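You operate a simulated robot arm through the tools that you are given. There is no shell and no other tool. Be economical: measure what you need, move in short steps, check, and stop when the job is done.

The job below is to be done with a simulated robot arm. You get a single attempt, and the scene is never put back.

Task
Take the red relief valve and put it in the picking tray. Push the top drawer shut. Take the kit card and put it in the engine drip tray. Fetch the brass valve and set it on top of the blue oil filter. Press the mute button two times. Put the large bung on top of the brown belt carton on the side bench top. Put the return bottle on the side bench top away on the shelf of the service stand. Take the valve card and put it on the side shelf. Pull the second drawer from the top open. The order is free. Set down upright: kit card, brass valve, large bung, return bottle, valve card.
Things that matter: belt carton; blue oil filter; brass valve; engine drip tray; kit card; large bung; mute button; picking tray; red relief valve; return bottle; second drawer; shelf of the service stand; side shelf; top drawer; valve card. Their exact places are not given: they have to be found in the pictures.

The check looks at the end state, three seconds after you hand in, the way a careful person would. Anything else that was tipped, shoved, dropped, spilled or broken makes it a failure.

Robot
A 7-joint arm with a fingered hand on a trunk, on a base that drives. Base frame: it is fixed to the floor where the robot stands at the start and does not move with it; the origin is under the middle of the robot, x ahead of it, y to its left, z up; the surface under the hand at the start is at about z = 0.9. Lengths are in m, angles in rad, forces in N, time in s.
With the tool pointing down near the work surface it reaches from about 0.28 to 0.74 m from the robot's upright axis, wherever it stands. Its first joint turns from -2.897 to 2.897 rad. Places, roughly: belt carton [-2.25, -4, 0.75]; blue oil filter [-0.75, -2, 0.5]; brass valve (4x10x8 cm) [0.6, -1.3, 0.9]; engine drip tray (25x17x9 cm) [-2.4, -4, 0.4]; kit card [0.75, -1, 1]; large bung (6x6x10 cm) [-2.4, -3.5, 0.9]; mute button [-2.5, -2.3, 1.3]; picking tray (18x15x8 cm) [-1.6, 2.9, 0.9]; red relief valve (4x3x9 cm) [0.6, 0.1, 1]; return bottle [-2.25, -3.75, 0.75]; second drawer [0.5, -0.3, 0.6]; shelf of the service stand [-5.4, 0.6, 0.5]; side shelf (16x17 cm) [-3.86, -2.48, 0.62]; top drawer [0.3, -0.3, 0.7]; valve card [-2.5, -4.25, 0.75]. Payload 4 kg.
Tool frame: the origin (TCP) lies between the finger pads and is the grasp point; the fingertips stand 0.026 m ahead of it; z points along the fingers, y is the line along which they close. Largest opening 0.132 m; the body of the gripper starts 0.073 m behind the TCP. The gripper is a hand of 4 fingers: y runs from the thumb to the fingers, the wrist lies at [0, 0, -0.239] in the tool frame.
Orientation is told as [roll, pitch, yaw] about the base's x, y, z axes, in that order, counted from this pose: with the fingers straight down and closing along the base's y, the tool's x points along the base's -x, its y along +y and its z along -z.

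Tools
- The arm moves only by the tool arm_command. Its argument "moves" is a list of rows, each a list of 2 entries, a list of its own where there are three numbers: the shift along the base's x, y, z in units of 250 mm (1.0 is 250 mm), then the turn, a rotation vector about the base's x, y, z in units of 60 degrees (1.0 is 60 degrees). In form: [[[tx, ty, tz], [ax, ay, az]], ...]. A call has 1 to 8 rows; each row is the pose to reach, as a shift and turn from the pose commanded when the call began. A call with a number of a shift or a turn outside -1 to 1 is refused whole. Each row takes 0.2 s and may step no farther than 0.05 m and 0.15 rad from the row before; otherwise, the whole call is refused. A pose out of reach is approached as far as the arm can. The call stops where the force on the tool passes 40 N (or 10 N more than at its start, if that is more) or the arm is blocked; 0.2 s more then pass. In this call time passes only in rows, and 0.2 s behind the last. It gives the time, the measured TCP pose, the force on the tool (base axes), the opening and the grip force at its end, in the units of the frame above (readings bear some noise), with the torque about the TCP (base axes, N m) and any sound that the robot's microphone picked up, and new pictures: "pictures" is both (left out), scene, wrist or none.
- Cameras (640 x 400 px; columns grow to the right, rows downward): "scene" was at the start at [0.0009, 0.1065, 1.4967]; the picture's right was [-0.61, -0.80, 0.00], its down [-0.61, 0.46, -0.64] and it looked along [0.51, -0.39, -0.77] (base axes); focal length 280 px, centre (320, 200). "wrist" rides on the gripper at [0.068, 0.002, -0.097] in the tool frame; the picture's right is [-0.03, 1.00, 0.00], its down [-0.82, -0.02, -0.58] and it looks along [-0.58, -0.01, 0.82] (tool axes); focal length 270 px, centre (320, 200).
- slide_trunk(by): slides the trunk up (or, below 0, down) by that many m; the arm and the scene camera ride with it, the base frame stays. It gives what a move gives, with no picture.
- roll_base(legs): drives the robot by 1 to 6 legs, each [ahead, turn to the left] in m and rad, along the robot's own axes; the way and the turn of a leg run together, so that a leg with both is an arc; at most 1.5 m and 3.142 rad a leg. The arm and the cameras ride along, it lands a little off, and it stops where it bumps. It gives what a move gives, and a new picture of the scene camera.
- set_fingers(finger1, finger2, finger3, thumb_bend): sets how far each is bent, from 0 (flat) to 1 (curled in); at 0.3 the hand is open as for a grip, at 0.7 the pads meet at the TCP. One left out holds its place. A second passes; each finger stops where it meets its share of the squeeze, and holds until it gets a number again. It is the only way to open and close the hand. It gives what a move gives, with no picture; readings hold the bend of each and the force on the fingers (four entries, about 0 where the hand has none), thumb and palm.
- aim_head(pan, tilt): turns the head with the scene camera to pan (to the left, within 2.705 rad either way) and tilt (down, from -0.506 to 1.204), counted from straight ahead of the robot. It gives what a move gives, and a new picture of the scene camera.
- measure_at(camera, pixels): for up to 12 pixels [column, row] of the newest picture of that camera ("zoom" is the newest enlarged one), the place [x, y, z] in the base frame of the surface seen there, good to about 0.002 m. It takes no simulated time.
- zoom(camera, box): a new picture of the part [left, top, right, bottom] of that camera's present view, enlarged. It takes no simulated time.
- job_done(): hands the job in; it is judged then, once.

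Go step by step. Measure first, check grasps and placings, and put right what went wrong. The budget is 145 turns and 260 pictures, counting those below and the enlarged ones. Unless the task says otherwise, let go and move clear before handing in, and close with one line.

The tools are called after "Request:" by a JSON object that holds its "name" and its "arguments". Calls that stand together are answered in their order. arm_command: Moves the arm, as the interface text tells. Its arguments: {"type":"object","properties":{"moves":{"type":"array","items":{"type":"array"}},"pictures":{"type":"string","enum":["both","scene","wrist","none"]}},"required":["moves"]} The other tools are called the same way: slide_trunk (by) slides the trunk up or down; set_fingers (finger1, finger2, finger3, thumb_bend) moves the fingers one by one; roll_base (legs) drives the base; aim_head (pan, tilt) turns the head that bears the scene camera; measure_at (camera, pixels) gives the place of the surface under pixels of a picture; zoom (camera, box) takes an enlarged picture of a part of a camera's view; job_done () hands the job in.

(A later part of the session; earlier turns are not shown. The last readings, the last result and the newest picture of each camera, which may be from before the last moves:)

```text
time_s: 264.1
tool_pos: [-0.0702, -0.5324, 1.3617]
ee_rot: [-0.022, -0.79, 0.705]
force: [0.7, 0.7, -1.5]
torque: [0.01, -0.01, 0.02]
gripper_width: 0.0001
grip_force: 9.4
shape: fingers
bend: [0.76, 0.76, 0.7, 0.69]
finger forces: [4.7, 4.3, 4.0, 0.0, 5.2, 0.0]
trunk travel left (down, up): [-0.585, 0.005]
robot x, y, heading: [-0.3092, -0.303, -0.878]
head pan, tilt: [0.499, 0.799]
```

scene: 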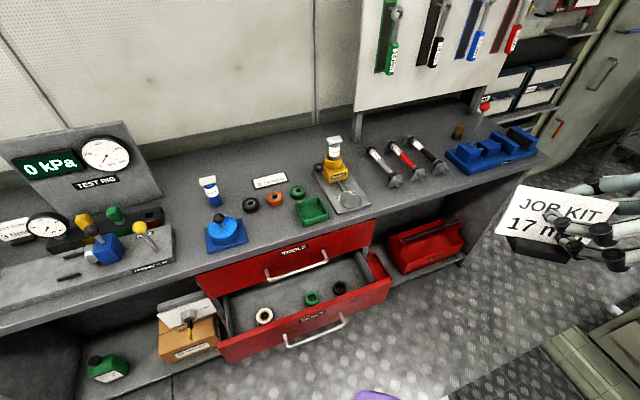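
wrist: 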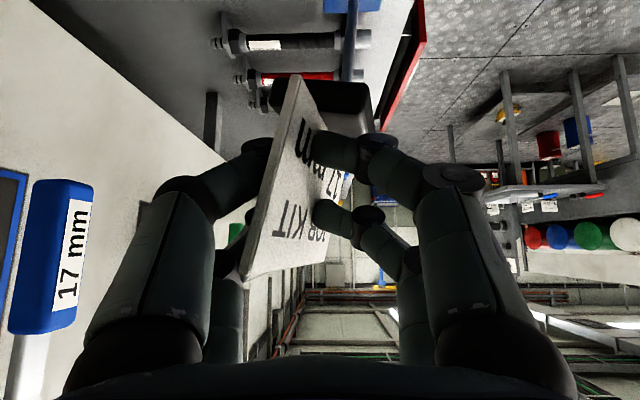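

I'm out, and the drawer is still open. Now I look west/south-west for the way around the pit.

Request:
{"name": "aim_head", "arguments": {"pan": -1.75, "tilt": 0.4}}

Request:
{"name": "measure_at", "arguments": {"camera": "scene", "pixels": [[320, 200], [320, 300], [450, 250], [200, 250], [250, 200], [400, 200], [150, 300], [500, 300], [350, 170], [450, 180]]}}

```text
time_s: 266.2
tool_pos: [-0.0694, -0.5333, 1.361]
ee_rot: [-0.02, -0.789, 0.701]
force: [0.1, 0.3, -0.3]
torque: [0.02, 0.02, -0.02]
gripper_width: 0.0003
grip_force: 9.1
shape: fingers
bend: [0.76, 0.76, 0.7, 0.69]
finger forces: [4.6, 4.3, 4.0, 0.0, 5.3, 0.0]
trunk travel left (down, up): [-0.585, 0.005]
robot x, y, heading: [-0.308, -0.3025, -0.874]
head pan, tilt: [-1.751, 0.4]
```

scene: 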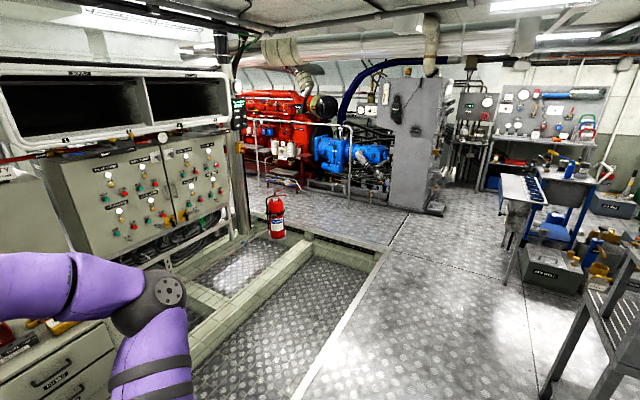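

```text
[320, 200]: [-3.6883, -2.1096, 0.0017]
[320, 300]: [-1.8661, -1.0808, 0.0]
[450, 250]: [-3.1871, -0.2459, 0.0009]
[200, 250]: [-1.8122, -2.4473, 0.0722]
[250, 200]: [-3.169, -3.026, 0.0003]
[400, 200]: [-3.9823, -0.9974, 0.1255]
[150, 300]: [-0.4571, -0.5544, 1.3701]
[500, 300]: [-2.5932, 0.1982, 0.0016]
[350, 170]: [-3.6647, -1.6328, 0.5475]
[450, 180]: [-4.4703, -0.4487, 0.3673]
```

Request:
{"name": "zoom", "arguments": {"camera": "scene", "box": [180, 140, 460, 315]}}

Request:
{"name": "measure_at", "arguments": {"camera": "scene", "pixels": [[380, 262], [340, 243], [312, 235], [275, 237], [290, 210], [258, 215], [300, 180], [420, 212], [360, 300], [372, 245], [243, 225]]}}

```text
2.29 times, centred on (320, 228) of scene
```

zoom: 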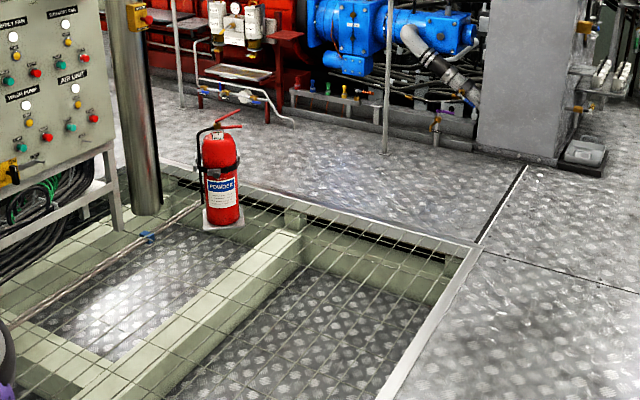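

```text
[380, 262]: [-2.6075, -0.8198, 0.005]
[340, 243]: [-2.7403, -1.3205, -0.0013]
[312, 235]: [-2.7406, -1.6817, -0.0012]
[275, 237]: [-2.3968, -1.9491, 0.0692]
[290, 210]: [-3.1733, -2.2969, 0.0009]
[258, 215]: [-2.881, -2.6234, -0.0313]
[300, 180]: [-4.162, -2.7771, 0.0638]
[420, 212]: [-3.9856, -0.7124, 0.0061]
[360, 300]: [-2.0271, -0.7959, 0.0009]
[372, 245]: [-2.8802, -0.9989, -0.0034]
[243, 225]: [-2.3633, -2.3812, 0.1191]
```

The walkway runs west along y≈-0.45, then south along x≈-3.05 between the pit edge (x -2.75) and the engine side. Driving there.

Request:
{"name": "roll_base", "arguments": {"legs": [[0, -2.215], [1.4, 0], [1.35, 0], [0, 1.52], [0.9, 0]]}}

Request:
{"name": "aim_head", "arguments": {"pan": 0.45, "tilt": 0.35}}

```text
time_s: 293.9
tool_pos: [-3.1352, -1.4751, 1.36]
ee_rot: [-0.022, -0.788, -0.09]
force: [-0.6, -0.9, -2.0]
torque: [0.02, 0.02, 0.03]
gripper_width: 0.0
grip_force: 8.3
shape: fingers
bend: [0.76, 0.76, 0.7, 0.69]
finger forces: [4.2, 3.7, 3.4, 0.0, 4.8, 0.0]
trunk travel left (down, up): [-0.585, 0.005]
robot x, y, heading: [-3.1331, -1.1455, -1.674]
head pan, tilt: [-1.751, 0.4]
```

scene: 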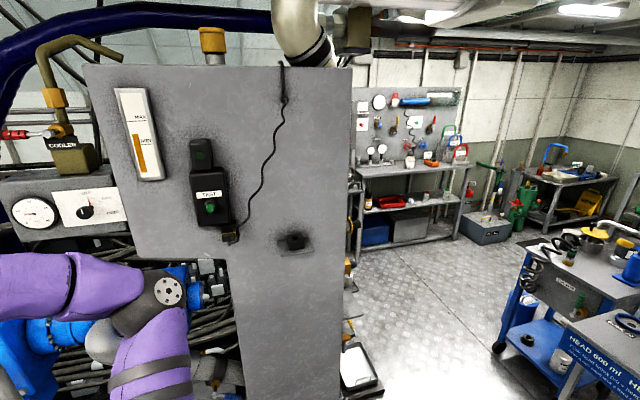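

```text
time_s: 295.9
tool_pos: [-3.1341, -1.4734, 1.3608]
ee_rot: [-0.022, -0.789, -0.091]
force: [0.0, 0.8, -2.0]
torque: [0.04, 0.02, 0.01]
gripper_width: 0.0
grip_force: 8.1
shape: fingers
bend: [0.76, 0.76, 0.7, 0.69]
finger forces: [4.3, 3.8, 3.6, 0.1, 4.8, 0.0]
trunk travel left (down, up): [-0.585, 0.005]
robot x, y, heading: [-3.1379, -1.1393, -1.674]
head pan, tilt: [0.45, 0.351]
```

scene: 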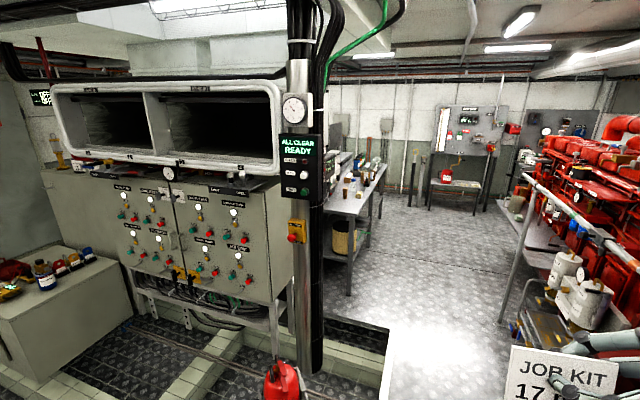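

The alarm panel (buttons near (303,175)) and the side bench (345,190) are in view. Zooming in.

Request:
{"name": "zoom", "arguments": {"camera": "scene", "box": [270, 120, 340, 210]}}

Request:
{"name": "measure_at", "arguments": {"camera": "zoom", "pixels": [[320, 200], [320, 178], [320, 235], [320, 270], [250, 200], [400, 200], [320, 330]]}}

Request:
{"name": "zoom", "arguments": {"camera": "scene", "box": [320, 130, 520, 280]}}

```text
4.44 times, centred on (305, 165) of scene
```

zoom: 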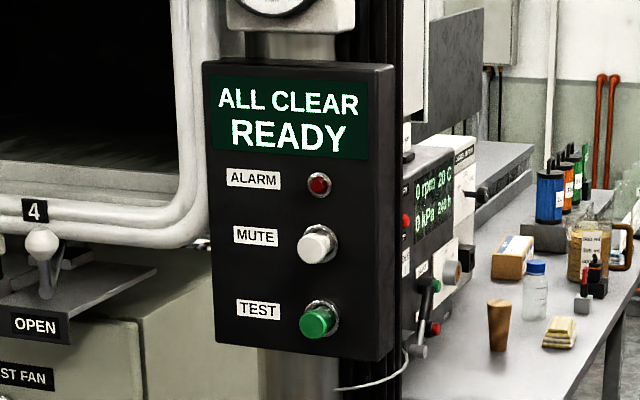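

```text
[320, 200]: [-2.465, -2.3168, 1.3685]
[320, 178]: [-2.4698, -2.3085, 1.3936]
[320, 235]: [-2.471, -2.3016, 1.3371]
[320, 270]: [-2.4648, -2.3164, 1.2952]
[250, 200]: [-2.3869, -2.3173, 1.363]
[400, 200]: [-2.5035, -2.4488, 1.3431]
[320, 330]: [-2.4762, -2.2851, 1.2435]
```

```text
2.67 times, centred on (420, 205) of scene
```

zoom: 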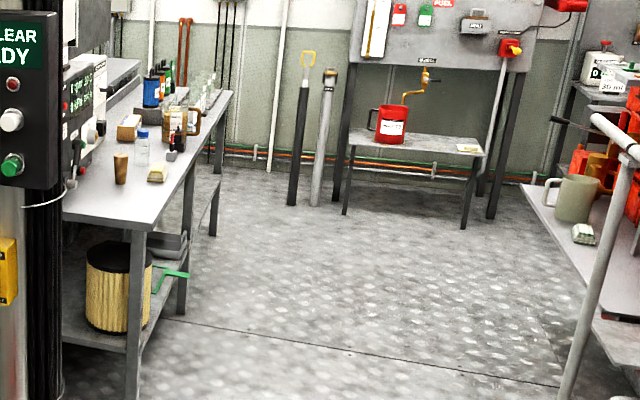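

The MUTE button is white at about (-2.47,-2.30,1.33), facing north. The card goes first: I'll drive south to the side bench.

Request:
{"name": "roll_base", "arguments": {"legs": [[0, 0.13], [1.0, 0], [0.9, 0]]}}

Request:
{"name": "aim_head", "arguments": {"pan": 0.75, "tilt": 0.6}}

```text
time_s: 306.1
tool_pos: [-3.0908, -3.3641, 1.361]
ee_rot: [-0.021, -0.787, 0.016]
force: [-0.3, 0.6, -1.0]
torque: [0.02, -0.01, 0.0]
gripper_width: 0.0001
grip_force: 8.1
shape: fingers
bend: [0.76, 0.76, 0.7, 0.69]
finger forces: [4.2, 3.9, 3.5, 0.1, 4.8, 0.0]
trunk travel left (down, up): [-0.585, 0.005]
robot x, y, heading: [-3.1315, -3.036, -1.565]
head pan, tilt: [0.45, 0.351]
```

scene: 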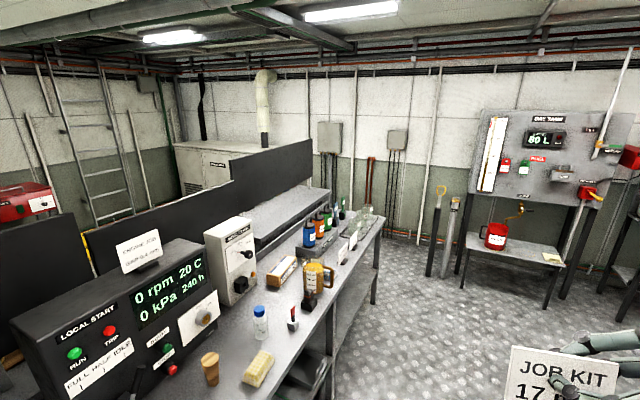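

```text
time_s: 306.9
tool_pos: [-3.0912, -3.3648, 1.3612]
ee_rot: [-0.021, -0.788, 0.016]
force: [0.4, 0.1, -1.4]
torque: [0.02, 0.01, -0.01]
gripper_width: 0.0
grip_force: 8.1
shape: fingers
bend: [0.76, 0.76, 0.7, 0.69]
finger forces: [4.3, 3.9, 3.6, 0.0, 4.9, 0.0]
trunk travel left (down, up): [-0.585, 0.005]
robot x, y, heading: [-3.1311, -3.0329, -1.569]
head pan, tilt: [0.75, 0.6]
```

scene: 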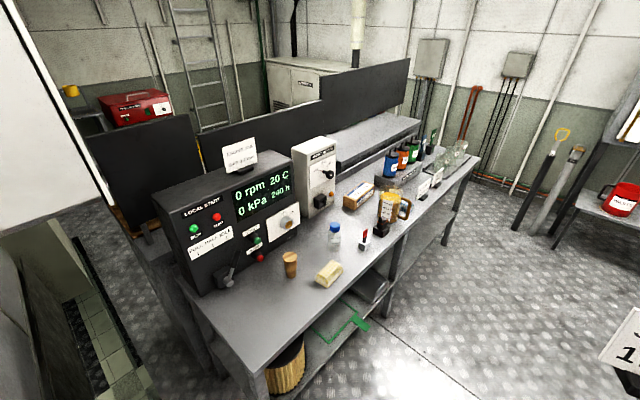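

Request:
{"name": "zoom", "arguments": {"camera": "scene", "box": [250, 120, 490, 270]}}

Request:
{"name": "zoom", "arguments": {"camera": "scene", "box": [260, 250, 480, 390]}}

Request:
{"name": "measure_at", "arguments": {"camera": "scene", "pixels": [[290, 258], [334, 235], [357, 195], [364, 240], [390, 200], [328, 275], [300, 320], [420, 245], [420, 188], [437, 178], [345, 322], [370, 290]]}}

```text
2.67 times, centred on (370, 195) of scene
```

zoom: 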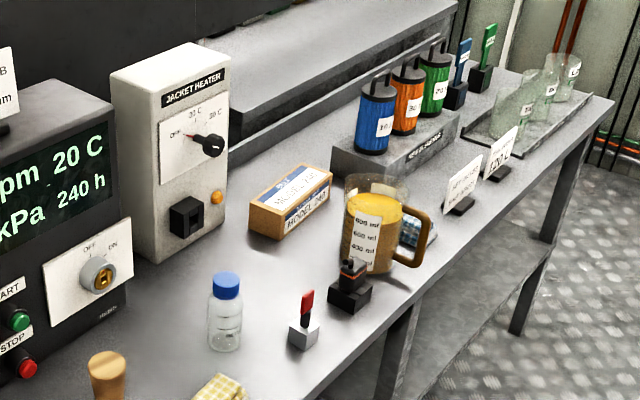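

```text
2.86 times, centred on (370, 320) of scene
```

zoom: 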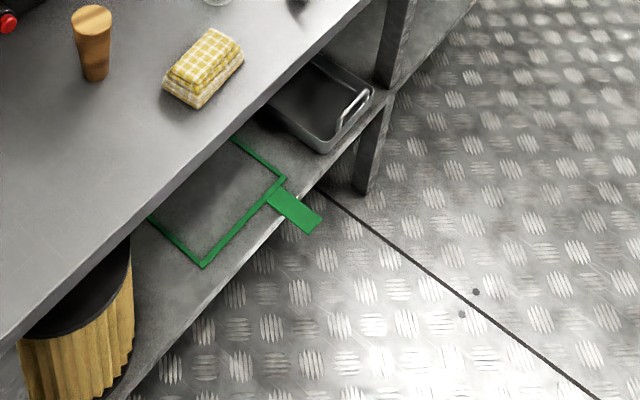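

```text
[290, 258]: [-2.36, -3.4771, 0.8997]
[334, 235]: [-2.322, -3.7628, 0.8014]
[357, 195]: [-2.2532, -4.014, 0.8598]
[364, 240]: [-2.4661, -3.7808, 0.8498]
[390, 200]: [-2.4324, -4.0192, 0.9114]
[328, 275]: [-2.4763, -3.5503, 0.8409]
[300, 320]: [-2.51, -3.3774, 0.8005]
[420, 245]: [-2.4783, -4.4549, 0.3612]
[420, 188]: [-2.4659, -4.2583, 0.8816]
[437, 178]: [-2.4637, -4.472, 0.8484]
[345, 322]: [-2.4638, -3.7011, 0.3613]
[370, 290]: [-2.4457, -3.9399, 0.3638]
```

The bench top is z 0.80, its shelf 0.36; the grey drip tray with handle sits on the shelf near y≈-4.0. I'll go stand in front of it.

Request:
{"name": "roll_base", "arguments": {"legs": [[0.95, 0], [0, 1.569]]}}

Request:
{"name": "aim_head", "arguments": {"pan": 0.15, "tilt": 0.75}}

Request:
{"name": "slide_trunk", "arguments": {"by": -0.4}}

```text
time_s: 316.0
tool_pos: [-2.8041, -3.9524, 1.3605]
ee_rot: [-0.021, -0.787, 1.554]
force: [0.0, 0.6, -1.0]
torque: [-0.03, 0.0, 0.02]
gripper_width: 0.0
grip_force: 8.0
shape: fingers
bend: [0.76, 0.76, 0.7, 0.69]
finger forces: [4.1, 3.7, 3.4, 0.1, 4.6, 0.0]
trunk travel left (down, up): [-0.585, 0.005]
robot x, y, heading: [-3.1342, -3.9794, -0.027]
head pan, tilt: [0.75, 0.6]
```

scene: 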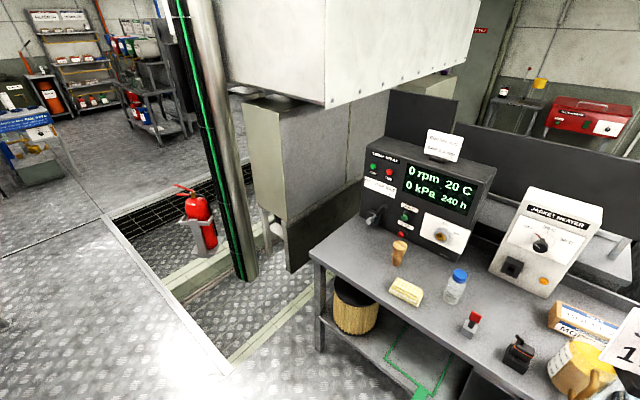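

```text
time_s: 317.0
tool_pos: [-2.8065, -3.9526, 1.3604]
ee_rot: [-0.019, -0.789, 1.555]
force: [-0.4, 1.2, -0.8]
torque: [-0.05, 0.01, -0.01]
gripper_width: 0.0
grip_force: 7.7
shape: fingers
bend: [0.76, 0.76, 0.7, 0.69]
finger forces: [4.1, 3.7, 3.3, 0.0, 4.6, 0.1]
trunk travel left (down, up): [-0.585, 0.005]
robot x, y, heading: [-3.1388, -3.978, -0.035]
head pan, tilt: [0.15, 0.75]
```

scene: 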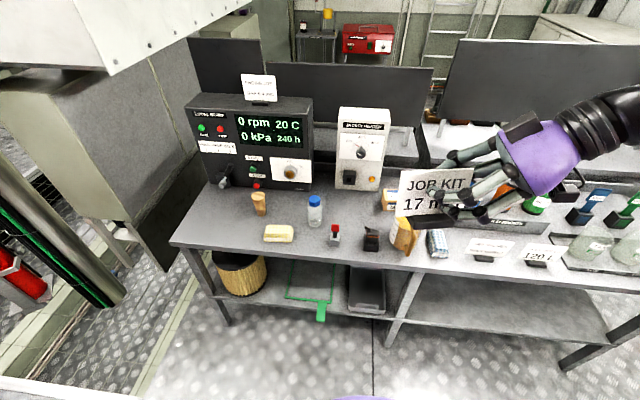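

```text
time_s: 320.8
tool_pos: [-2.8061, -3.9526, 0.9601]
ee_rot: [-0.02, -0.789, 1.553]
force: [0.2, -0.1, -1.7]
torque: [0.0, -0.01, -0.03]
gripper_width: 0.0001
grip_force: 8.2
shape: fingers
bend: [0.76, 0.76, 0.7, 0.69]
finger forces: [4.2, 3.6, 3.4, 0.1, 4.5, 0.1]
trunk travel left (down, up): [-0.185, 0.405]
robot x, y, heading: [-3.1334, -3.9766, -0.026]
head pan, tilt: [0.15, 0.75]
```

Request:
{"name": "aim_head", "arguments": {"pan": 0.1, "tilt": 0.65}}

Request:
{"name": "measure_at", "arguments": {"camera": "scene", "pixels": [[370, 290], [370, 310], [370, 330], [345, 310], [395, 310], [370, 270], [350, 280], [390, 280]]}}

```text
time_s: 321.5
tool_pos: [-2.8052, -3.9515, 0.9602]
ee_rot: [-0.021, -0.791, 1.553]
force: [-1.0, 0.8, -0.3]
torque: [0.01, -0.01, -0.03]
gripper_width: 0.0001
grip_force: 7.8
shape: fingers
bend: [0.76, 0.76, 0.7, 0.69]
finger forces: [3.9, 3.6, 3.4, 0.0, 4.7, 0.1]
trunk travel left (down, up): [-0.185, 0.405]
robot x, y, heading: [-3.1367, -3.9756, -0.027]
head pan, tilt: [0.099, 0.649]
```

scene: 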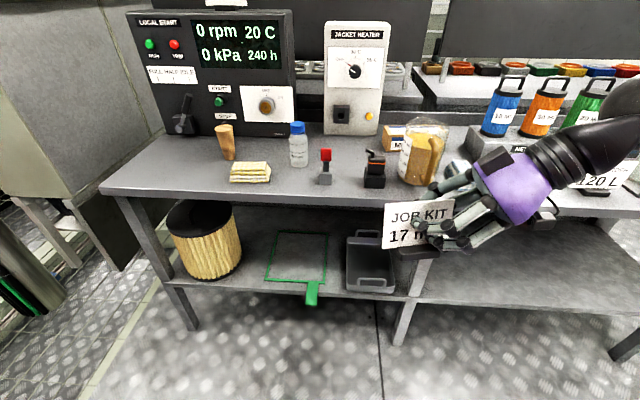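

```text
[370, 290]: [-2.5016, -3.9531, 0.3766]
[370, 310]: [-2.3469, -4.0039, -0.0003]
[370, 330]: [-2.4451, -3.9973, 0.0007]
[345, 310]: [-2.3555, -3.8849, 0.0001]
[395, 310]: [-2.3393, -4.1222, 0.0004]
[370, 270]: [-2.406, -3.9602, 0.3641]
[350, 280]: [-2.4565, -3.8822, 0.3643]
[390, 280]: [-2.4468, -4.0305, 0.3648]
```

The tray spans about x -2.5..-2.25, y -3.875..-4.04, floor 0.364, beside the bench leg. I'll back up a little and turn the hand to point straight at it.

Request:
{"name": "roll_base", "arguments": {"legs": [[-0.1, 0.027]]}}

Request:
{"name": "arm_command", "arguments": {"moves": [[[0.08, 0, 0], [0, 0, -0.13]], [[0.16, 0, 0], [0, 0, -0.26]], [[0.24, 0, 0], [0, 0, -0.39]], [[0.32, 0, 0], [0, 0, -0.52]], [[0.4, 0, 0], [0, 0, -0.65]], [[0.48, 0, 0], [0, 0, -0.78]], [[0.54, 0, 0], [0, 0, -0.91]], [[0.6, 0, 0], [0, 0, -1.0]]], "pictures": "none"}}

Request:
{"name": "arm_command", "arguments": {"moves": [[[0.06, 0, 0], [0, 0, -0.12]], [[0.12, 0, 0], [0, 0, -0.24]], [[0.16, 0, 0], [0, 0, -0.36]], [[0.18, 0, 0], [0, 0, -0.483]]]}}

```text
time_s: 322.7
tool_pos: [-2.9068, -3.9416, 0.9605]
ee_rot: [-0.022, -0.789, 1.581]
force: [-0.2, 0.4, -1.4]
torque: [0.0, -0.01, 0.0]
gripper_width: 0.0
grip_force: 8.4
shape: fingers
bend: [0.76, 0.76, 0.7, 0.69]
finger forces: [4.1, 3.8, 3.4, 0.1, 4.8, 0.1]
trunk travel left (down, up): [-0.185, 0.405]
robot x, y, heading: [-3.2375, -3.9767, -0.0]
head pan, tilt: [0.099, 0.649]
```

scene: 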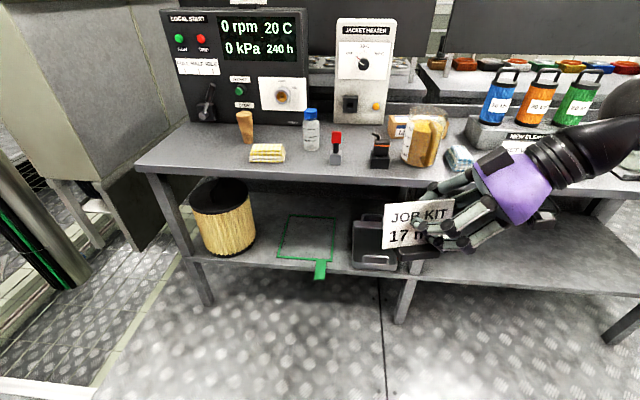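

```text
time_s: 324.5
tool_pos: [-2.7581, -3.9409, 0.9607]
ee_rot: [-0.021, -0.786, 0.535]
force: [0.4, 0.0, -1.0]
torque: [-0.02, 0.03, 0.0]
gripper_width: 0.0001
grip_force: 8.3
shape: fingers
bend: [0.76, 0.76, 0.7, 0.69]
finger forces: [4.3, 3.8, 3.6, 0.0, 4.9, 0.0]
trunk travel left (down, up): [-0.185, 0.405]
robot x, y, heading: [-3.2322, -3.9746, 0.003]
head pan, tilt: [0.099, 0.649]
```

```text
time_s: 325.5
tool_pos: [-2.7117, -3.9417, 0.9605]
ee_rot: [-0.021, -0.79, 0.026]
force: [0.0, 0.1, -1.7]
torque: [0.01, 0.03, 0.01]
gripper_width: 0.0001
grip_force: 8.3
shape: fingers
bend: [0.76, 0.76, 0.7, 0.69]
finger forces: [4.3, 4.0, 3.8, 0.1, 5.0, 0.0]
trunk travel left (down, up): [-0.185, 0.405]
robot x, y, heading: [-3.2369, -3.9758, -0.003]
head pan, tilt: [0.099, 0.649]
```

scene: 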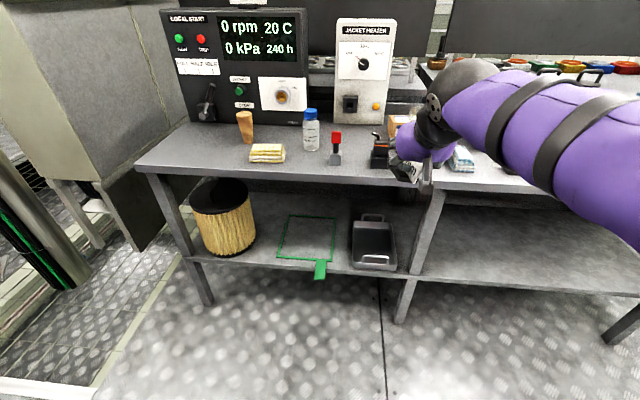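
wrist: 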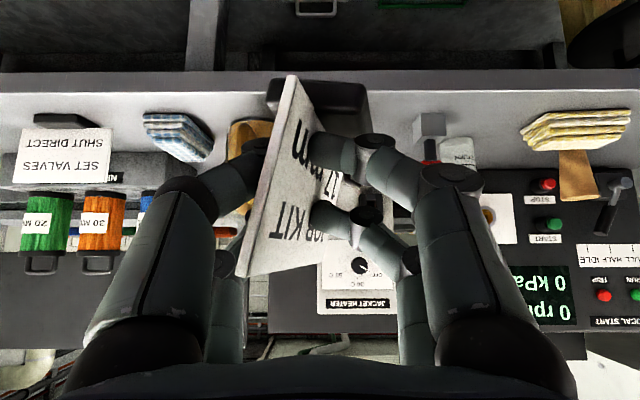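

The hand points at the bench with the card along x. I'll measure the tray precisely.

Request:
{"name": "zoom", "arguments": {"camera": "scene", "box": [330, 190, 450, 290]}}

Request:
{"name": "measure_at", "arguments": {"camera": "zoom", "pixels": [[200, 260], [150, 300], [120, 250], [300, 250], [200, 180], [240, 130], [200, 340], [130, 350], [330, 330], [440, 200], [200, 100], [410, 300]]}}

```text
4.00 times, centred on (390, 240) of scene
```

zoom: 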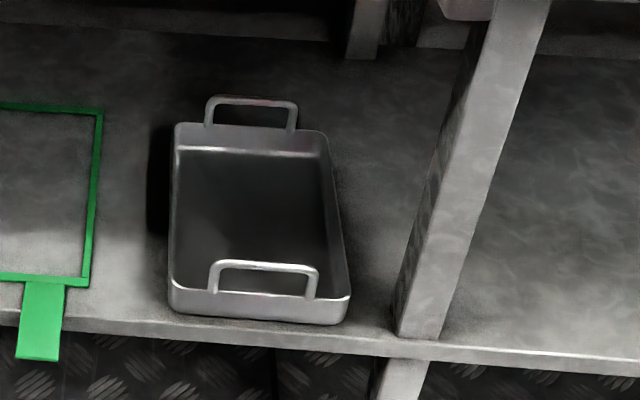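

```text
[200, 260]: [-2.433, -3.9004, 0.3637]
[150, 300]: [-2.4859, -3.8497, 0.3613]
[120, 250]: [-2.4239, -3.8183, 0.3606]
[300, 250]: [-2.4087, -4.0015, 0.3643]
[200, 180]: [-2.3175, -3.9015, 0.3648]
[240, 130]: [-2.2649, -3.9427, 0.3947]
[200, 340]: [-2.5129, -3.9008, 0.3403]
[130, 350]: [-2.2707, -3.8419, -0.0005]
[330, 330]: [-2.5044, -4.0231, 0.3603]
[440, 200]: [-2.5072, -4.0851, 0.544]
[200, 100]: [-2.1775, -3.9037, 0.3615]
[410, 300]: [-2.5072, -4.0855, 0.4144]
```

Handles stand up at both ends of the tray, and at this azimuth my wrist camera would strike the front one. I'll come in diagonally (azimuth -50°): lower the trunk and turn the hand.

Request:
{"name": "slide_trunk", "arguments": {"by": -0.18}}

Request:
{"name": "arm_command", "arguments": {"moves": [[[0, 0.05, 0], [0, 0, -0.13]], [[0, 0.1, 0], [0, 0, -0.26]], [[0, 0.15, 0], [0, 0, -0.39]], [[0, 0.2, -0.05], [0, 0, -0.52]], [[0, 0.25, -0.1], [0, 0, -0.65]], [[0, 0.3, -0.15], [0, 0, -0.78]], [[0, 0.33, -0.2], [0, 0, -0.86]]], "pictures": "scene"}}

Request:
{"name": "measure_at", "arguments": {"camera": "scene", "pixels": [[374, 255], [372, 215], [250, 190], [250, 215]]}}

```text
time_s: 327.5
tool_pos: [-2.7127, -3.9425, 0.7798]
ee_rot: [-0.021, -0.788, 0.029]
force: [0.9, 0.1, -1.2]
torque: [0.02, -0.02, 0.01]
gripper_width: 0.0
grip_force: 8.4
shape: fingers
bend: [0.76, 0.76, 0.7, 0.69]
finger forces: [4.3, 4.0, 3.8, 0.0, 5.1, 0.0]
trunk travel left (down, up): [-0.005, 0.585]
robot x, y, heading: [-3.2398, -3.9788, 0.003]
head pan, tilt: [0.099, 0.649]
```

```text
time_s: 329.1
tool_pos: [-2.7122, -3.8584, 0.7329]
ee_rot: [-0.021, -0.789, -0.873]
force: [0.1, -1.2, -1.3]
torque: [0.03, 0.01, 0.03]
gripper_width: 0.0
grip_force: 8.5
shape: fingers
bend: [0.76, 0.76, 0.7, 0.69]
finger forces: [4.6, 4.2, 4.0, 0.1, 5.2, 0.0]
trunk travel left (down, up): [-0.005, 0.585]
robot x, y, heading: [-3.2368, -3.9786, -0.001]
head pan, tilt: [0.099, 0.649]
```

scene: 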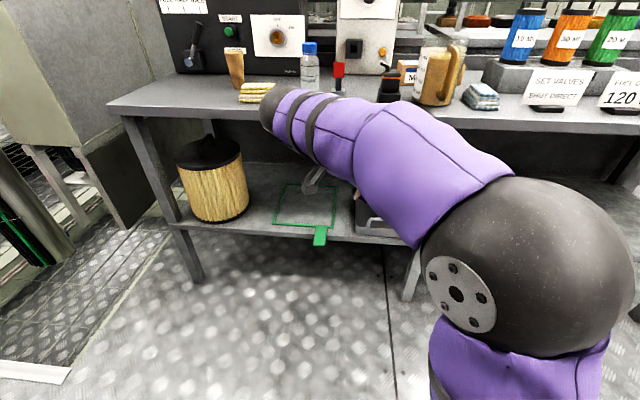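

```text
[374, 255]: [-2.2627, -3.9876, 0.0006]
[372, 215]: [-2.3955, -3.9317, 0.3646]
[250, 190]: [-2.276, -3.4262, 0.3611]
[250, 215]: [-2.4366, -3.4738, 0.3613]
```

The forearm blocks much of the view but the geometry is clear. I'll lower to z 0.51 in front of the bench, then roll forward 0.12.

Request:
{"name": "arm_command", "arguments": {"moves": [[[0, 0, -0.18], [0, 0, 0]], [[0, 0, -0.36], [0, 0, 0]], [[0, 0, -0.54], [0, 0, 0]], [[0, 0, -0.72], [0, 0, 0]], [[0, 0, -0.89], [0, 0, 0]]]}}

```text
time_s: 330.3
tool_pos: [-2.7116, -3.8591, 0.5073]
ee_rot: [-0.022, -0.788, -0.873]
force: [-0.6, -0.8, -0.5]
torque: [0.01, 0.01, -0.01]
gripper_width: 0.0002
grip_force: 8.6
shape: fingers
bend: [0.76, 0.76, 0.7, 0.69]
finger forces: [4.7, 4.2, 3.9, 0.0, 5.2, 0.0]
trunk travel left (down, up): [-0.005, 0.585]
robot x, y, heading: [-3.2356, -3.9763, -0.003]
head pan, tilt: [0.099, 0.649]
```

scene: 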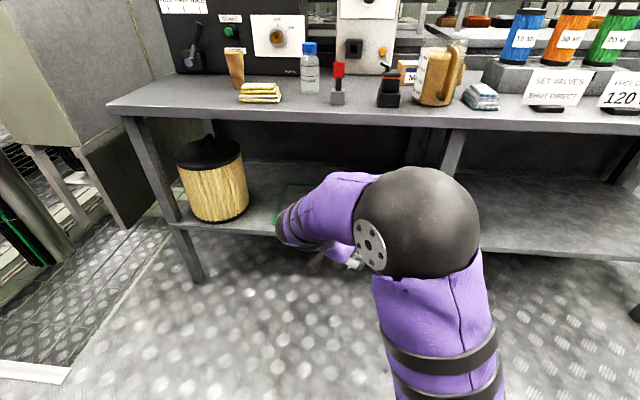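
wrist: 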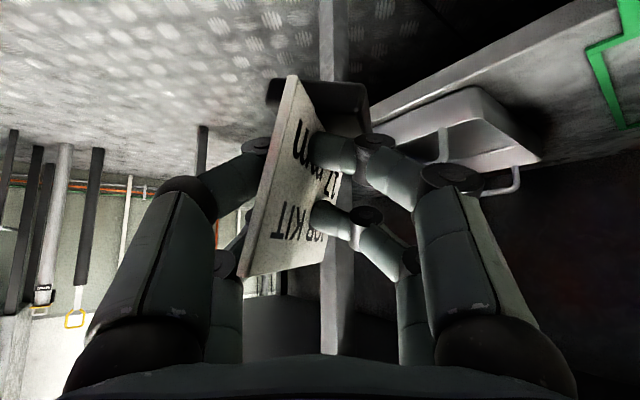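

The elbow joint is now in front of the bench; measuring where it is before moving forward.

Request:
{"name": "measure_at", "arguments": {"camera": "scene", "pixels": [[420, 220], [420, 175], [470, 220], [350, 190], [300, 220], [285, 230], [330, 180], [440, 320]]}}

Request:
{"name": "measure_at", "arguments": {"camera": "wrist", "pixels": [[470, 95], [440, 140], [510, 185], [520, 150], [380, 100]]}}

```text
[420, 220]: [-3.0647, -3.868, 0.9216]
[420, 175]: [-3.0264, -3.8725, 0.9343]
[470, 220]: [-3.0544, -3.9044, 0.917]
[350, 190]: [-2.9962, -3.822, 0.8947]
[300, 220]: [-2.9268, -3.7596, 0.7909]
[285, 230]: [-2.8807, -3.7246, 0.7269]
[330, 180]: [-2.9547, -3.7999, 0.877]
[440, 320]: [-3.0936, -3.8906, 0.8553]
```

```text
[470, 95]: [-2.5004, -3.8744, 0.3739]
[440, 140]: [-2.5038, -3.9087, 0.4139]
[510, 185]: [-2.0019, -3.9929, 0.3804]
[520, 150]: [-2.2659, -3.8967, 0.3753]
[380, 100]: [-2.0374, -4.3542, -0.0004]
```

Elbow at x≈-3.0, z 0.92, leaving room. Rolling forward, then advancing the card over the tray.

Request:
{"name": "roll_base", "arguments": {"legs": [[0.12, 0]]}}

Request:
{"name": "arm_command", "arguments": {"moves": [[[0.12, -0.06, 0], [0, 0, 0]], [[0.24, -0.12, 0], [0, 0, 0]], [[0.36, -0.18, 0], [0, 0, 0]], [[0.48, -0.24, 0], [0, 0, 0]], [[0.6, -0.3, 0], [0, 0, 0]], [[0.7, -0.35, 0], [0, 0, 0]]]}}

```text
time_s: 331.5
tool_pos: [-2.593, -3.8596, 0.5081]
ee_rot: [-0.02, -0.787, -0.872]
force: [0.4, -0.5, -1.1]
torque: [-0.01, -0.02, 0.01]
gripper_width: 0.0
grip_force: 9.2
shape: fingers
bend: [0.76, 0.76, 0.7, 0.69]
finger forces: [4.7, 4.3, 3.9, 0.1, 5.3, 0.0]
trunk travel left (down, up): [-0.005, 0.585]
robot x, y, heading: [-3.1176, -3.9787, -0.002]
head pan, tilt: [0.099, 0.649]
```

scene: 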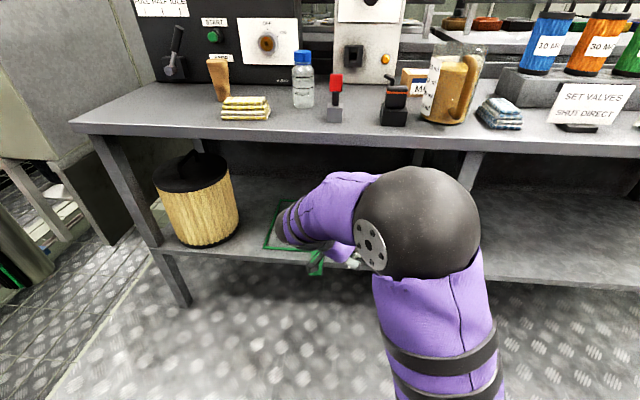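

```text
time_s: 332.9
tool_pos: [-2.418, -3.9482, 0.5079]
ee_rot: [-0.021, -0.786, -0.872]
force: [0.1, -0.5, -1.3]
torque: [0.06, 0.01, -0.06]
gripper_width: 0.0
grip_force: 9.1
shape: fingers
bend: [0.76, 0.76, 0.7, 0.69]
finger forces: [4.7, 4.3, 4.0, 0.0, 5.3, 0.0]
trunk travel left (down, up): [-0.005, 0.585]
robot x, y, heading: [-3.1136, -3.9812, 0.0]
head pan, tilt: [0.099, 0.649]
```

scene: 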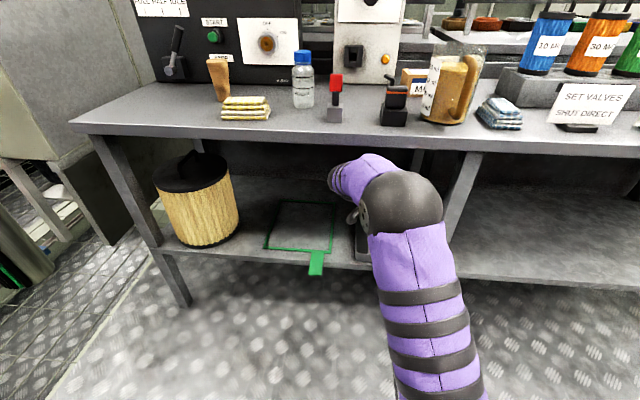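
wrist: 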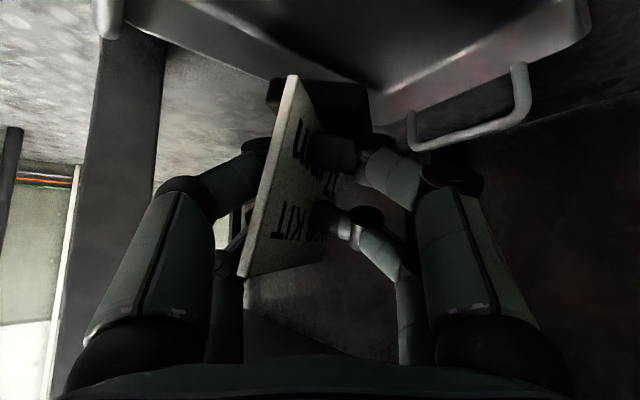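

The card is over the tray. Lowering slowly until contact.

Request:
{"name": "arm_command", "arguments": {"moves": [[[0.02, 0, -0.12], [0, 0, 0]], [[0.02, 0, -0.22], [0, 0, 0]], [[0.02, 0, -0.29], [0, 0, 0]], [[0.02, 0, -0.325], [0, 0, 0]], [[0.02, 0, -0.345], [0, 0, 0]], [[0.02, 0, -0.36], [0, 0, 0]]]}}

```text
time_s: 334.3
tool_pos: [-2.4123, -3.9459, 0.4181]
ee_rot: [-0.018, -0.789, -0.872]
force: [-0.2, -0.4, 0.9]
torque: [-0.01, 0.01, 0.02]
gripper_width: 0.0
grip_force: 9.2
shape: fingers
bend: [0.76, 0.76, 0.7, 0.69]
finger forces: [4.7, 4.7, 3.7, 0.1, 5.3, 0.1]
trunk travel left (down, up): [-0.005, 0.585]
robot x, y, heading: [-3.1181, -3.9764, -0.002]
head pan, tilt: [0.099, 0.649]
```

scene: 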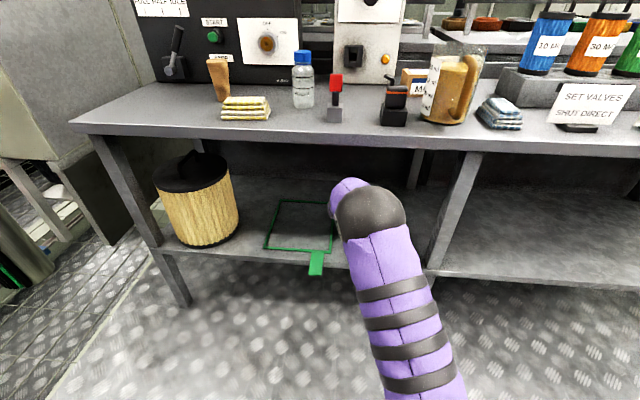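
wrist: 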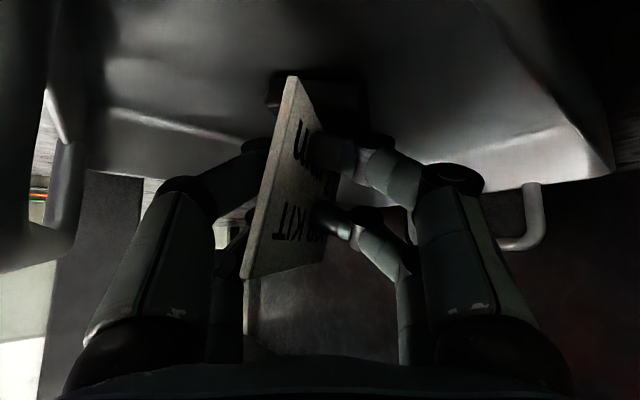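

Almost touching (force rose ~2 N). A few more millimetres, then release.

Request:
{"name": "arm_command", "arguments": {"moves": [[[0, 0, -0.008], [0, 0, 0]], [[0, 0, -0.016], [0, 0, 0]]], "pictures": "none"}}

Request:
{"name": "set_fingers", "arguments": {"finger1": 0.68, "finger2": 0.68, "finger3": 0.63, "thumb_bend": 0.63}}

Request:
{"name": "set_fingers", "arguments": {"finger1": 0.5, "finger2": 0.5, "finger3": 0.5, "thumb_bend": 0.5}}

Request:
{"name": "arm_command", "arguments": {"moves": [[[0, 0, 0], [0, 0, 0]]], "pictures": "wrist"}}

```text
time_s: 334.9
tool_pos: [-2.4123, -3.9472, 0.417]
ee_rot: [-0.019, -0.791, -0.875]
force: [2.3, 1.5, 14.3]
torque: [-0.22, -0.06, 0.13]
gripper_width: 0.0
grip_force: 12.4
shape: fingers
bend: [0.77, 0.77, 0.71, 0.69]
finger forces: [6.5, 8.6, 3.3, 0.0, 5.8, 0.0]
trunk travel left (down, up): [-0.005, 0.585]
robot x, y, heading: [-3.1158, -3.9774, -0.0]
head pan, tilt: [0.099, 0.649]
```

```text
time_s: 335.9
tool_pos: [-2.4144, -3.9463, 0.4137]
ee_rot: [-0.023, -0.789, -0.873]
force: [0.0, 2.0, 5.1]
torque: [-0.06, 0.05, -0.05]
gripper_width: 0.0114
grip_force: 2.7
shape: fingers
bend: [0.69, 0.68, 0.63, 0.64]
finger forces: [0.3, 0.1, 0.1, 0.0, 4.5, 0.0]
trunk travel left (down, up): [-0.005, 0.585]
robot x, y, heading: [-3.1191, -3.9752, -0.002]
head pan, tilt: [0.099, 0.649]
```

```text
time_s: 336.9
tool_pos: [-2.4118, -3.9458, 0.4145]
ee_rot: [-0.021, -0.787, -0.873]
force: [-0.1, -0.1, -0.1]
torque: [0.02, -0.01, 0.01]
gripper_width: 0.0654
grip_force: 0.1
shape: fingers
bend: [0.5, 0.5, 0.5, 0.5]
finger forces: [0.1, 0.0, 0.0, 0.0, 0.0, 0.1]
trunk travel left (down, up): [-0.005, 0.585]
robot x, y, heading: [-3.1196, -3.9782, 0.004]
head pan, tilt: [0.099, 0.649]
```

```text
time_s: 337.3
tool_pos: [-2.4131, -3.9465, 0.4132]
ee_rot: [-0.02, -0.786, -0.874]
force: [-0.2, 0.6, 0.2]
torque: [-0.02, -0.01, 0.0]
gripper_width: 0.0654
grip_force: 0.1
shape: fingers
bend: [0.5, 0.5, 0.5, 0.5]
finger forces: [0.1, 0.0, 0.1, 0.0, 0.0, 0.0]
trunk travel left (down, up): [-0.005, 0.585]
robot x, y, heading: [-3.1159, -3.9753, 0.002]
head pan, tilt: [0.099, 0.649]
```

wrist: 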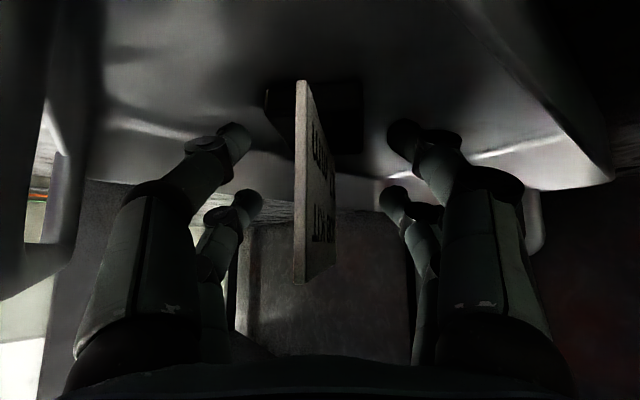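

The card stands by itself in the tray. Backing out along the tool axis, then out from under the bench.

Request:
{"name": "arm_command", "arguments": {"moves": [[[-0.07, 0.08, 0.12], [0, 0, 0]], [[-0.15, 0.16, 0.24], [0, 0, 0]], [[-0.24, 0.24, 0.34], [0, 0, 0]], [[-0.38, 0.28, 0.37], [0, 0, 0]], [[-0.54, 0.32, 0.38], [0, 0, 0]], [[-0.7, 0.34, 0.38], [0, 0, 0]], [[-0.86, 0.34, 0.38], [0, 0, 0]]]}}

Request:
{"name": "roll_base", "arguments": {"legs": [[-0.12, 0]]}}

Request:
{"name": "arm_command", "arguments": {"moves": [[[0, 0, 0], [0, 0, 0.13]], [[0, 0, 0], [0, 0, 0.26]], [[0, 0, 0.05], [0, 0, 0.39]], [[0, 0, 0.1], [0, 0, 0.52]], [[0, 0, 0.15], [0, 0, 0.65]], [[0, 0, 0.2], [0, 0, 0.78]]]}}

```text
time_s: 338.9
tool_pos: [-2.628, -3.8625, 0.5107]
ee_rot: [-0.023, -0.788, -0.871]
force: [0.8, -0.6, -0.3]
torque: [-0.02, -0.02, -0.01]
gripper_width: 0.0655
grip_force: 0.2
shape: fingers
bend: [0.5, 0.5, 0.5, 0.5]
finger forces: [0.1, 0.1, 0.0, 0.1, 0.1, 0.0]
trunk travel left (down, up): [-0.005, 0.585]
robot x, y, heading: [-3.1158, -3.9772, -0.002]
head pan, tilt: [0.099, 0.649]
```

scene: 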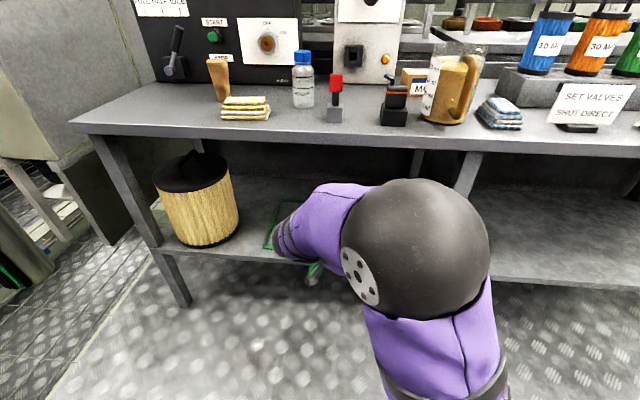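
wrist: 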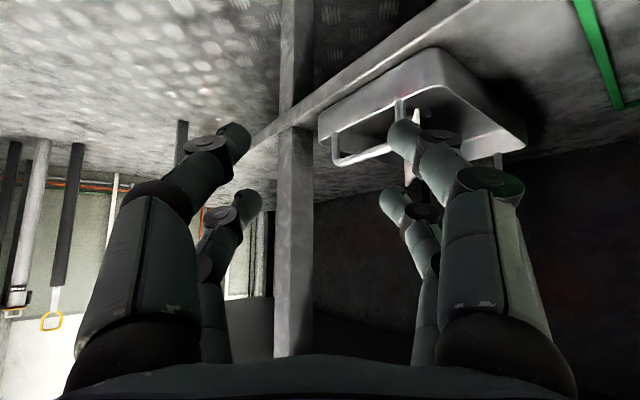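

```text
time_s: 340.1
tool_pos: [-2.7498, -3.863, 0.5099]
ee_rot: [-0.022, -0.789, -0.874]
force: [0.1, -0.4, 0.1]
torque: [0.02, 0.05, 0.02]
gripper_width: 0.0653
grip_force: 0.0
shape: fingers
bend: [0.5, 0.5, 0.5, 0.5]
finger forces: [0.1, 0.0, 0.0, 0.0, 0.0, 0.0]
trunk travel left (down, up): [-0.005, 0.585]
robot x, y, heading: [-3.2365, -3.9795, -0.003]
head pan, tilt: [0.099, 0.649]
```

scene: 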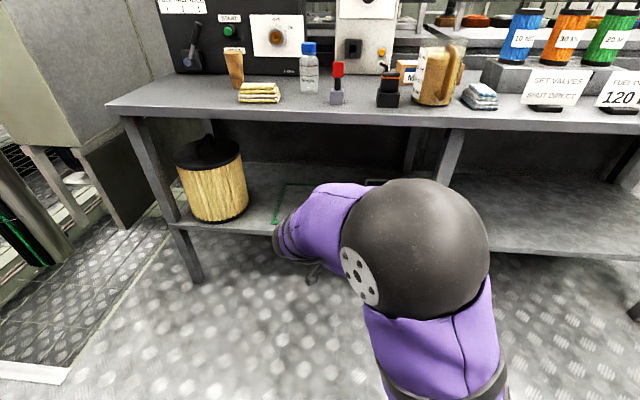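

```text
time_s: 341.5
tool_pos: [-2.7482, -3.863, 0.5592]
ee_rot: [-0.023, -0.788, -0.056]
force: [0.7, -0.2, 0.0]
torque: [0.03, 0.01, 0.01]
gripper_width: 0.0653
grip_force: 0.0
shape: fingers
bend: [0.5, 0.5, 0.5, 0.5]
finger forces: [0.0, 0.0, 0.1, 0.2, 0.0, 0.0]
trunk travel left (down, up): [-0.005, 0.585]
robot x, y, heading: [-3.2383, -3.9732, -0.003]
head pan, tilt: [0.099, 0.649]
```

scene: 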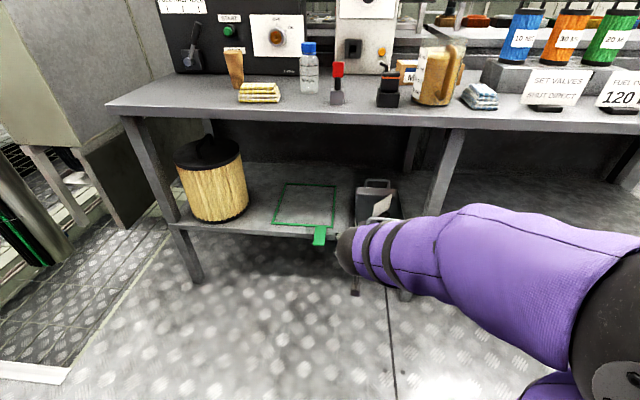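
wrist: 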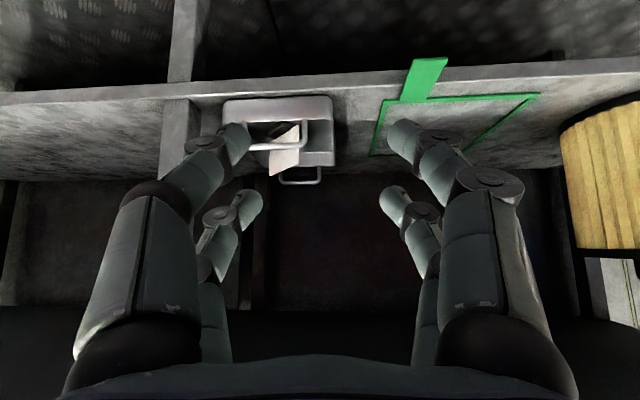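

The kit card stands in the drip tray. Next the bung: raise the trunk, set the hand vertical, and drive to (-2.85,-3.8).

Request:
{"name": "slide_trunk", "arguments": {"by": 0.4}}

Request:
{"name": "arm_command", "arguments": {"moves": [[[0, 0, 0.16], [0, 0.13, 0.02]], [[0, 0, 0.32], [0, 0.26, 0.04]], [[0, 0, 0.48], [0, 0.39, 0.05]], [[0, 0, 0.64], [0, 0.52, 0.05]], [[0, 0, 0.8], [0, 0.65, 0.05]], [[0, 0, 0.94], [0, 0.75, 0.05]]], "pictures": "none"}}

Request:
{"name": "roll_base", "arguments": {"legs": [[0, 0.43], [0.426, 0], [0, -0.43]]}}

Request:
{"name": "aim_head", "arguments": {"pan": 0.0, "tilt": 0.9}}

```text
time_s: 345.4
tool_pos: [-2.7483, -3.8647, 0.9615]
ee_rot: [-0.021, -0.787, -0.059]
force: [-0.6, -0.4, 0.0]
torque: [0.02, 0.01, 0.01]
gripper_width: 0.0656
grip_force: 0.0
shape: fingers
bend: [0.5, 0.5, 0.5, 0.5]
finger forces: [0.1, 0.1, 0.0, 0.0, 0.0, 0.0]
trunk travel left (down, up): [-0.405, 0.185]
robot x, y, heading: [-3.2356, -3.9785, -0.001]
head pan, tilt: [0.099, 0.649]
```

```text
time_s: 346.8
tool_pos: [-2.7471, -3.8638, 1.1932]
ee_rot: [-0.042, -0.002, 0.006]
force: [0.0, 0.3, 0.1]
torque: [0.01, -0.01, 0.0]
gripper_width: 0.0655
grip_force: 0.0
shape: fingers
bend: [0.5, 0.5, 0.5, 0.5]
finger forces: [0.1, 0.1, 0.1, 0.0, 0.0, 0.0]
trunk travel left (down, up): [-0.405, 0.185]
robot x, y, heading: [-3.2419, -3.9744, -0.002]
head pan, tilt: [0.099, 0.649]
```

```text
time_s: 352.1
tool_pos: [-2.359, -3.6904, 1.1951]
ee_rot: [-0.042, -0.005, 0.005]
force: [0.2, 0.8, -0.5]
torque: [-0.02, -0.01, -0.02]
gripper_width: 0.0656
grip_force: 0.1
shape: fingers
bend: [0.5, 0.5, 0.5, 0.5]
finger forces: [0.1, 0.0, 0.0, 0.0, 0.0, 0.1]
trunk travel left (down, up): [-0.405, 0.185]
robot x, y, heading: [-2.8478, -3.8023, -0.006]
head pan, tilt: [0.099, 0.649]
```

scene: 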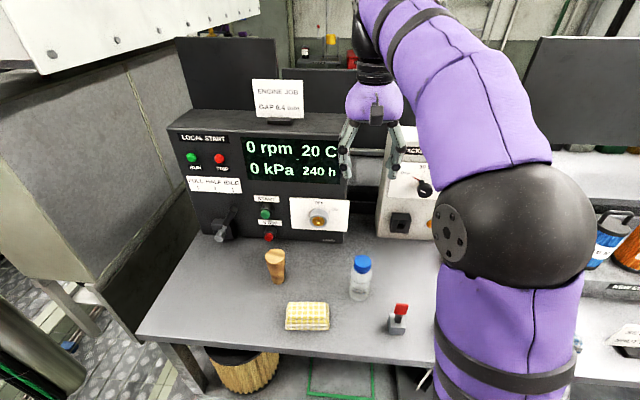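

```text
time_s: 352.9
tool_pos: [-2.3596, -3.6905, 1.1933]
ee_rot: [-0.041, -0.003, 0.003]
force: [1.2, -0.2, 1.1]
torque: [-0.01, 0.01, 0.02]
gripper_width: 0.0655
grip_force: 0.1
shape: fingers
bend: [0.5, 0.5, 0.5, 0.5]
finger forces: [0.0, 0.1, 0.1, 0.0, 0.0, 0.0]
trunk travel left (down, up): [-0.405, 0.185]
robot x, y, heading: [-2.848, -3.8012, -0.007]
head pan, tilt: [0.0, 0.901]
```

scene: 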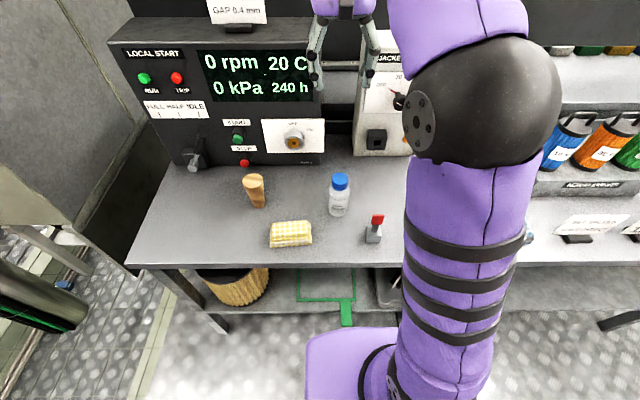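

Measuring the bung (254,190), the bottle (339,195), and panel fronts.

Request:
{"name": "measure_at", "arguments": {"camera": "scene", "pixels": [[254, 180], [246, 179], [263, 180], [254, 176], [257, 195], [258, 206], [340, 181], [340, 200], [331, 208], [235, 160], [292, 142], [362, 140]]}}

Request:
{"name": "zoom", "arguments": {"camera": "scene", "box": [220, 150, 400, 260]}}

```text
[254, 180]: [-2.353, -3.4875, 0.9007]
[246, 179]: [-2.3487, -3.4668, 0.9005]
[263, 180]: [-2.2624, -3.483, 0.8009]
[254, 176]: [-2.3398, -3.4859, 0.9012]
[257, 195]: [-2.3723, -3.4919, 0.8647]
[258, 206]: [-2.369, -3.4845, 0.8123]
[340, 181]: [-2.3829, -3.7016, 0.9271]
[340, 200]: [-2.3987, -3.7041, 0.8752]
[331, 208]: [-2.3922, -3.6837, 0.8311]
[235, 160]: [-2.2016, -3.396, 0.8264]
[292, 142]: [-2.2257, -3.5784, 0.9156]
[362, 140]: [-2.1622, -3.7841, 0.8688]
```

```text
3.56 times, centred on (310, 205) of scene
```

zoom: 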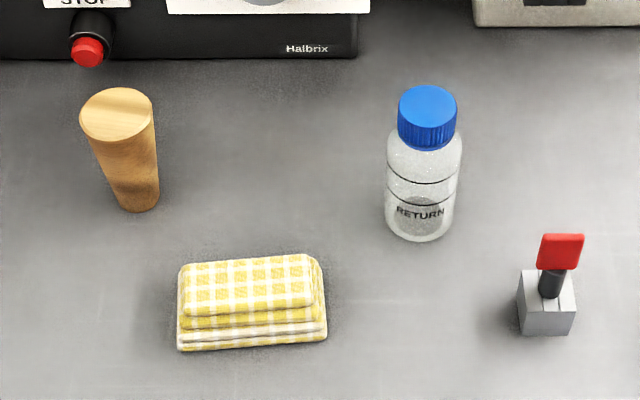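

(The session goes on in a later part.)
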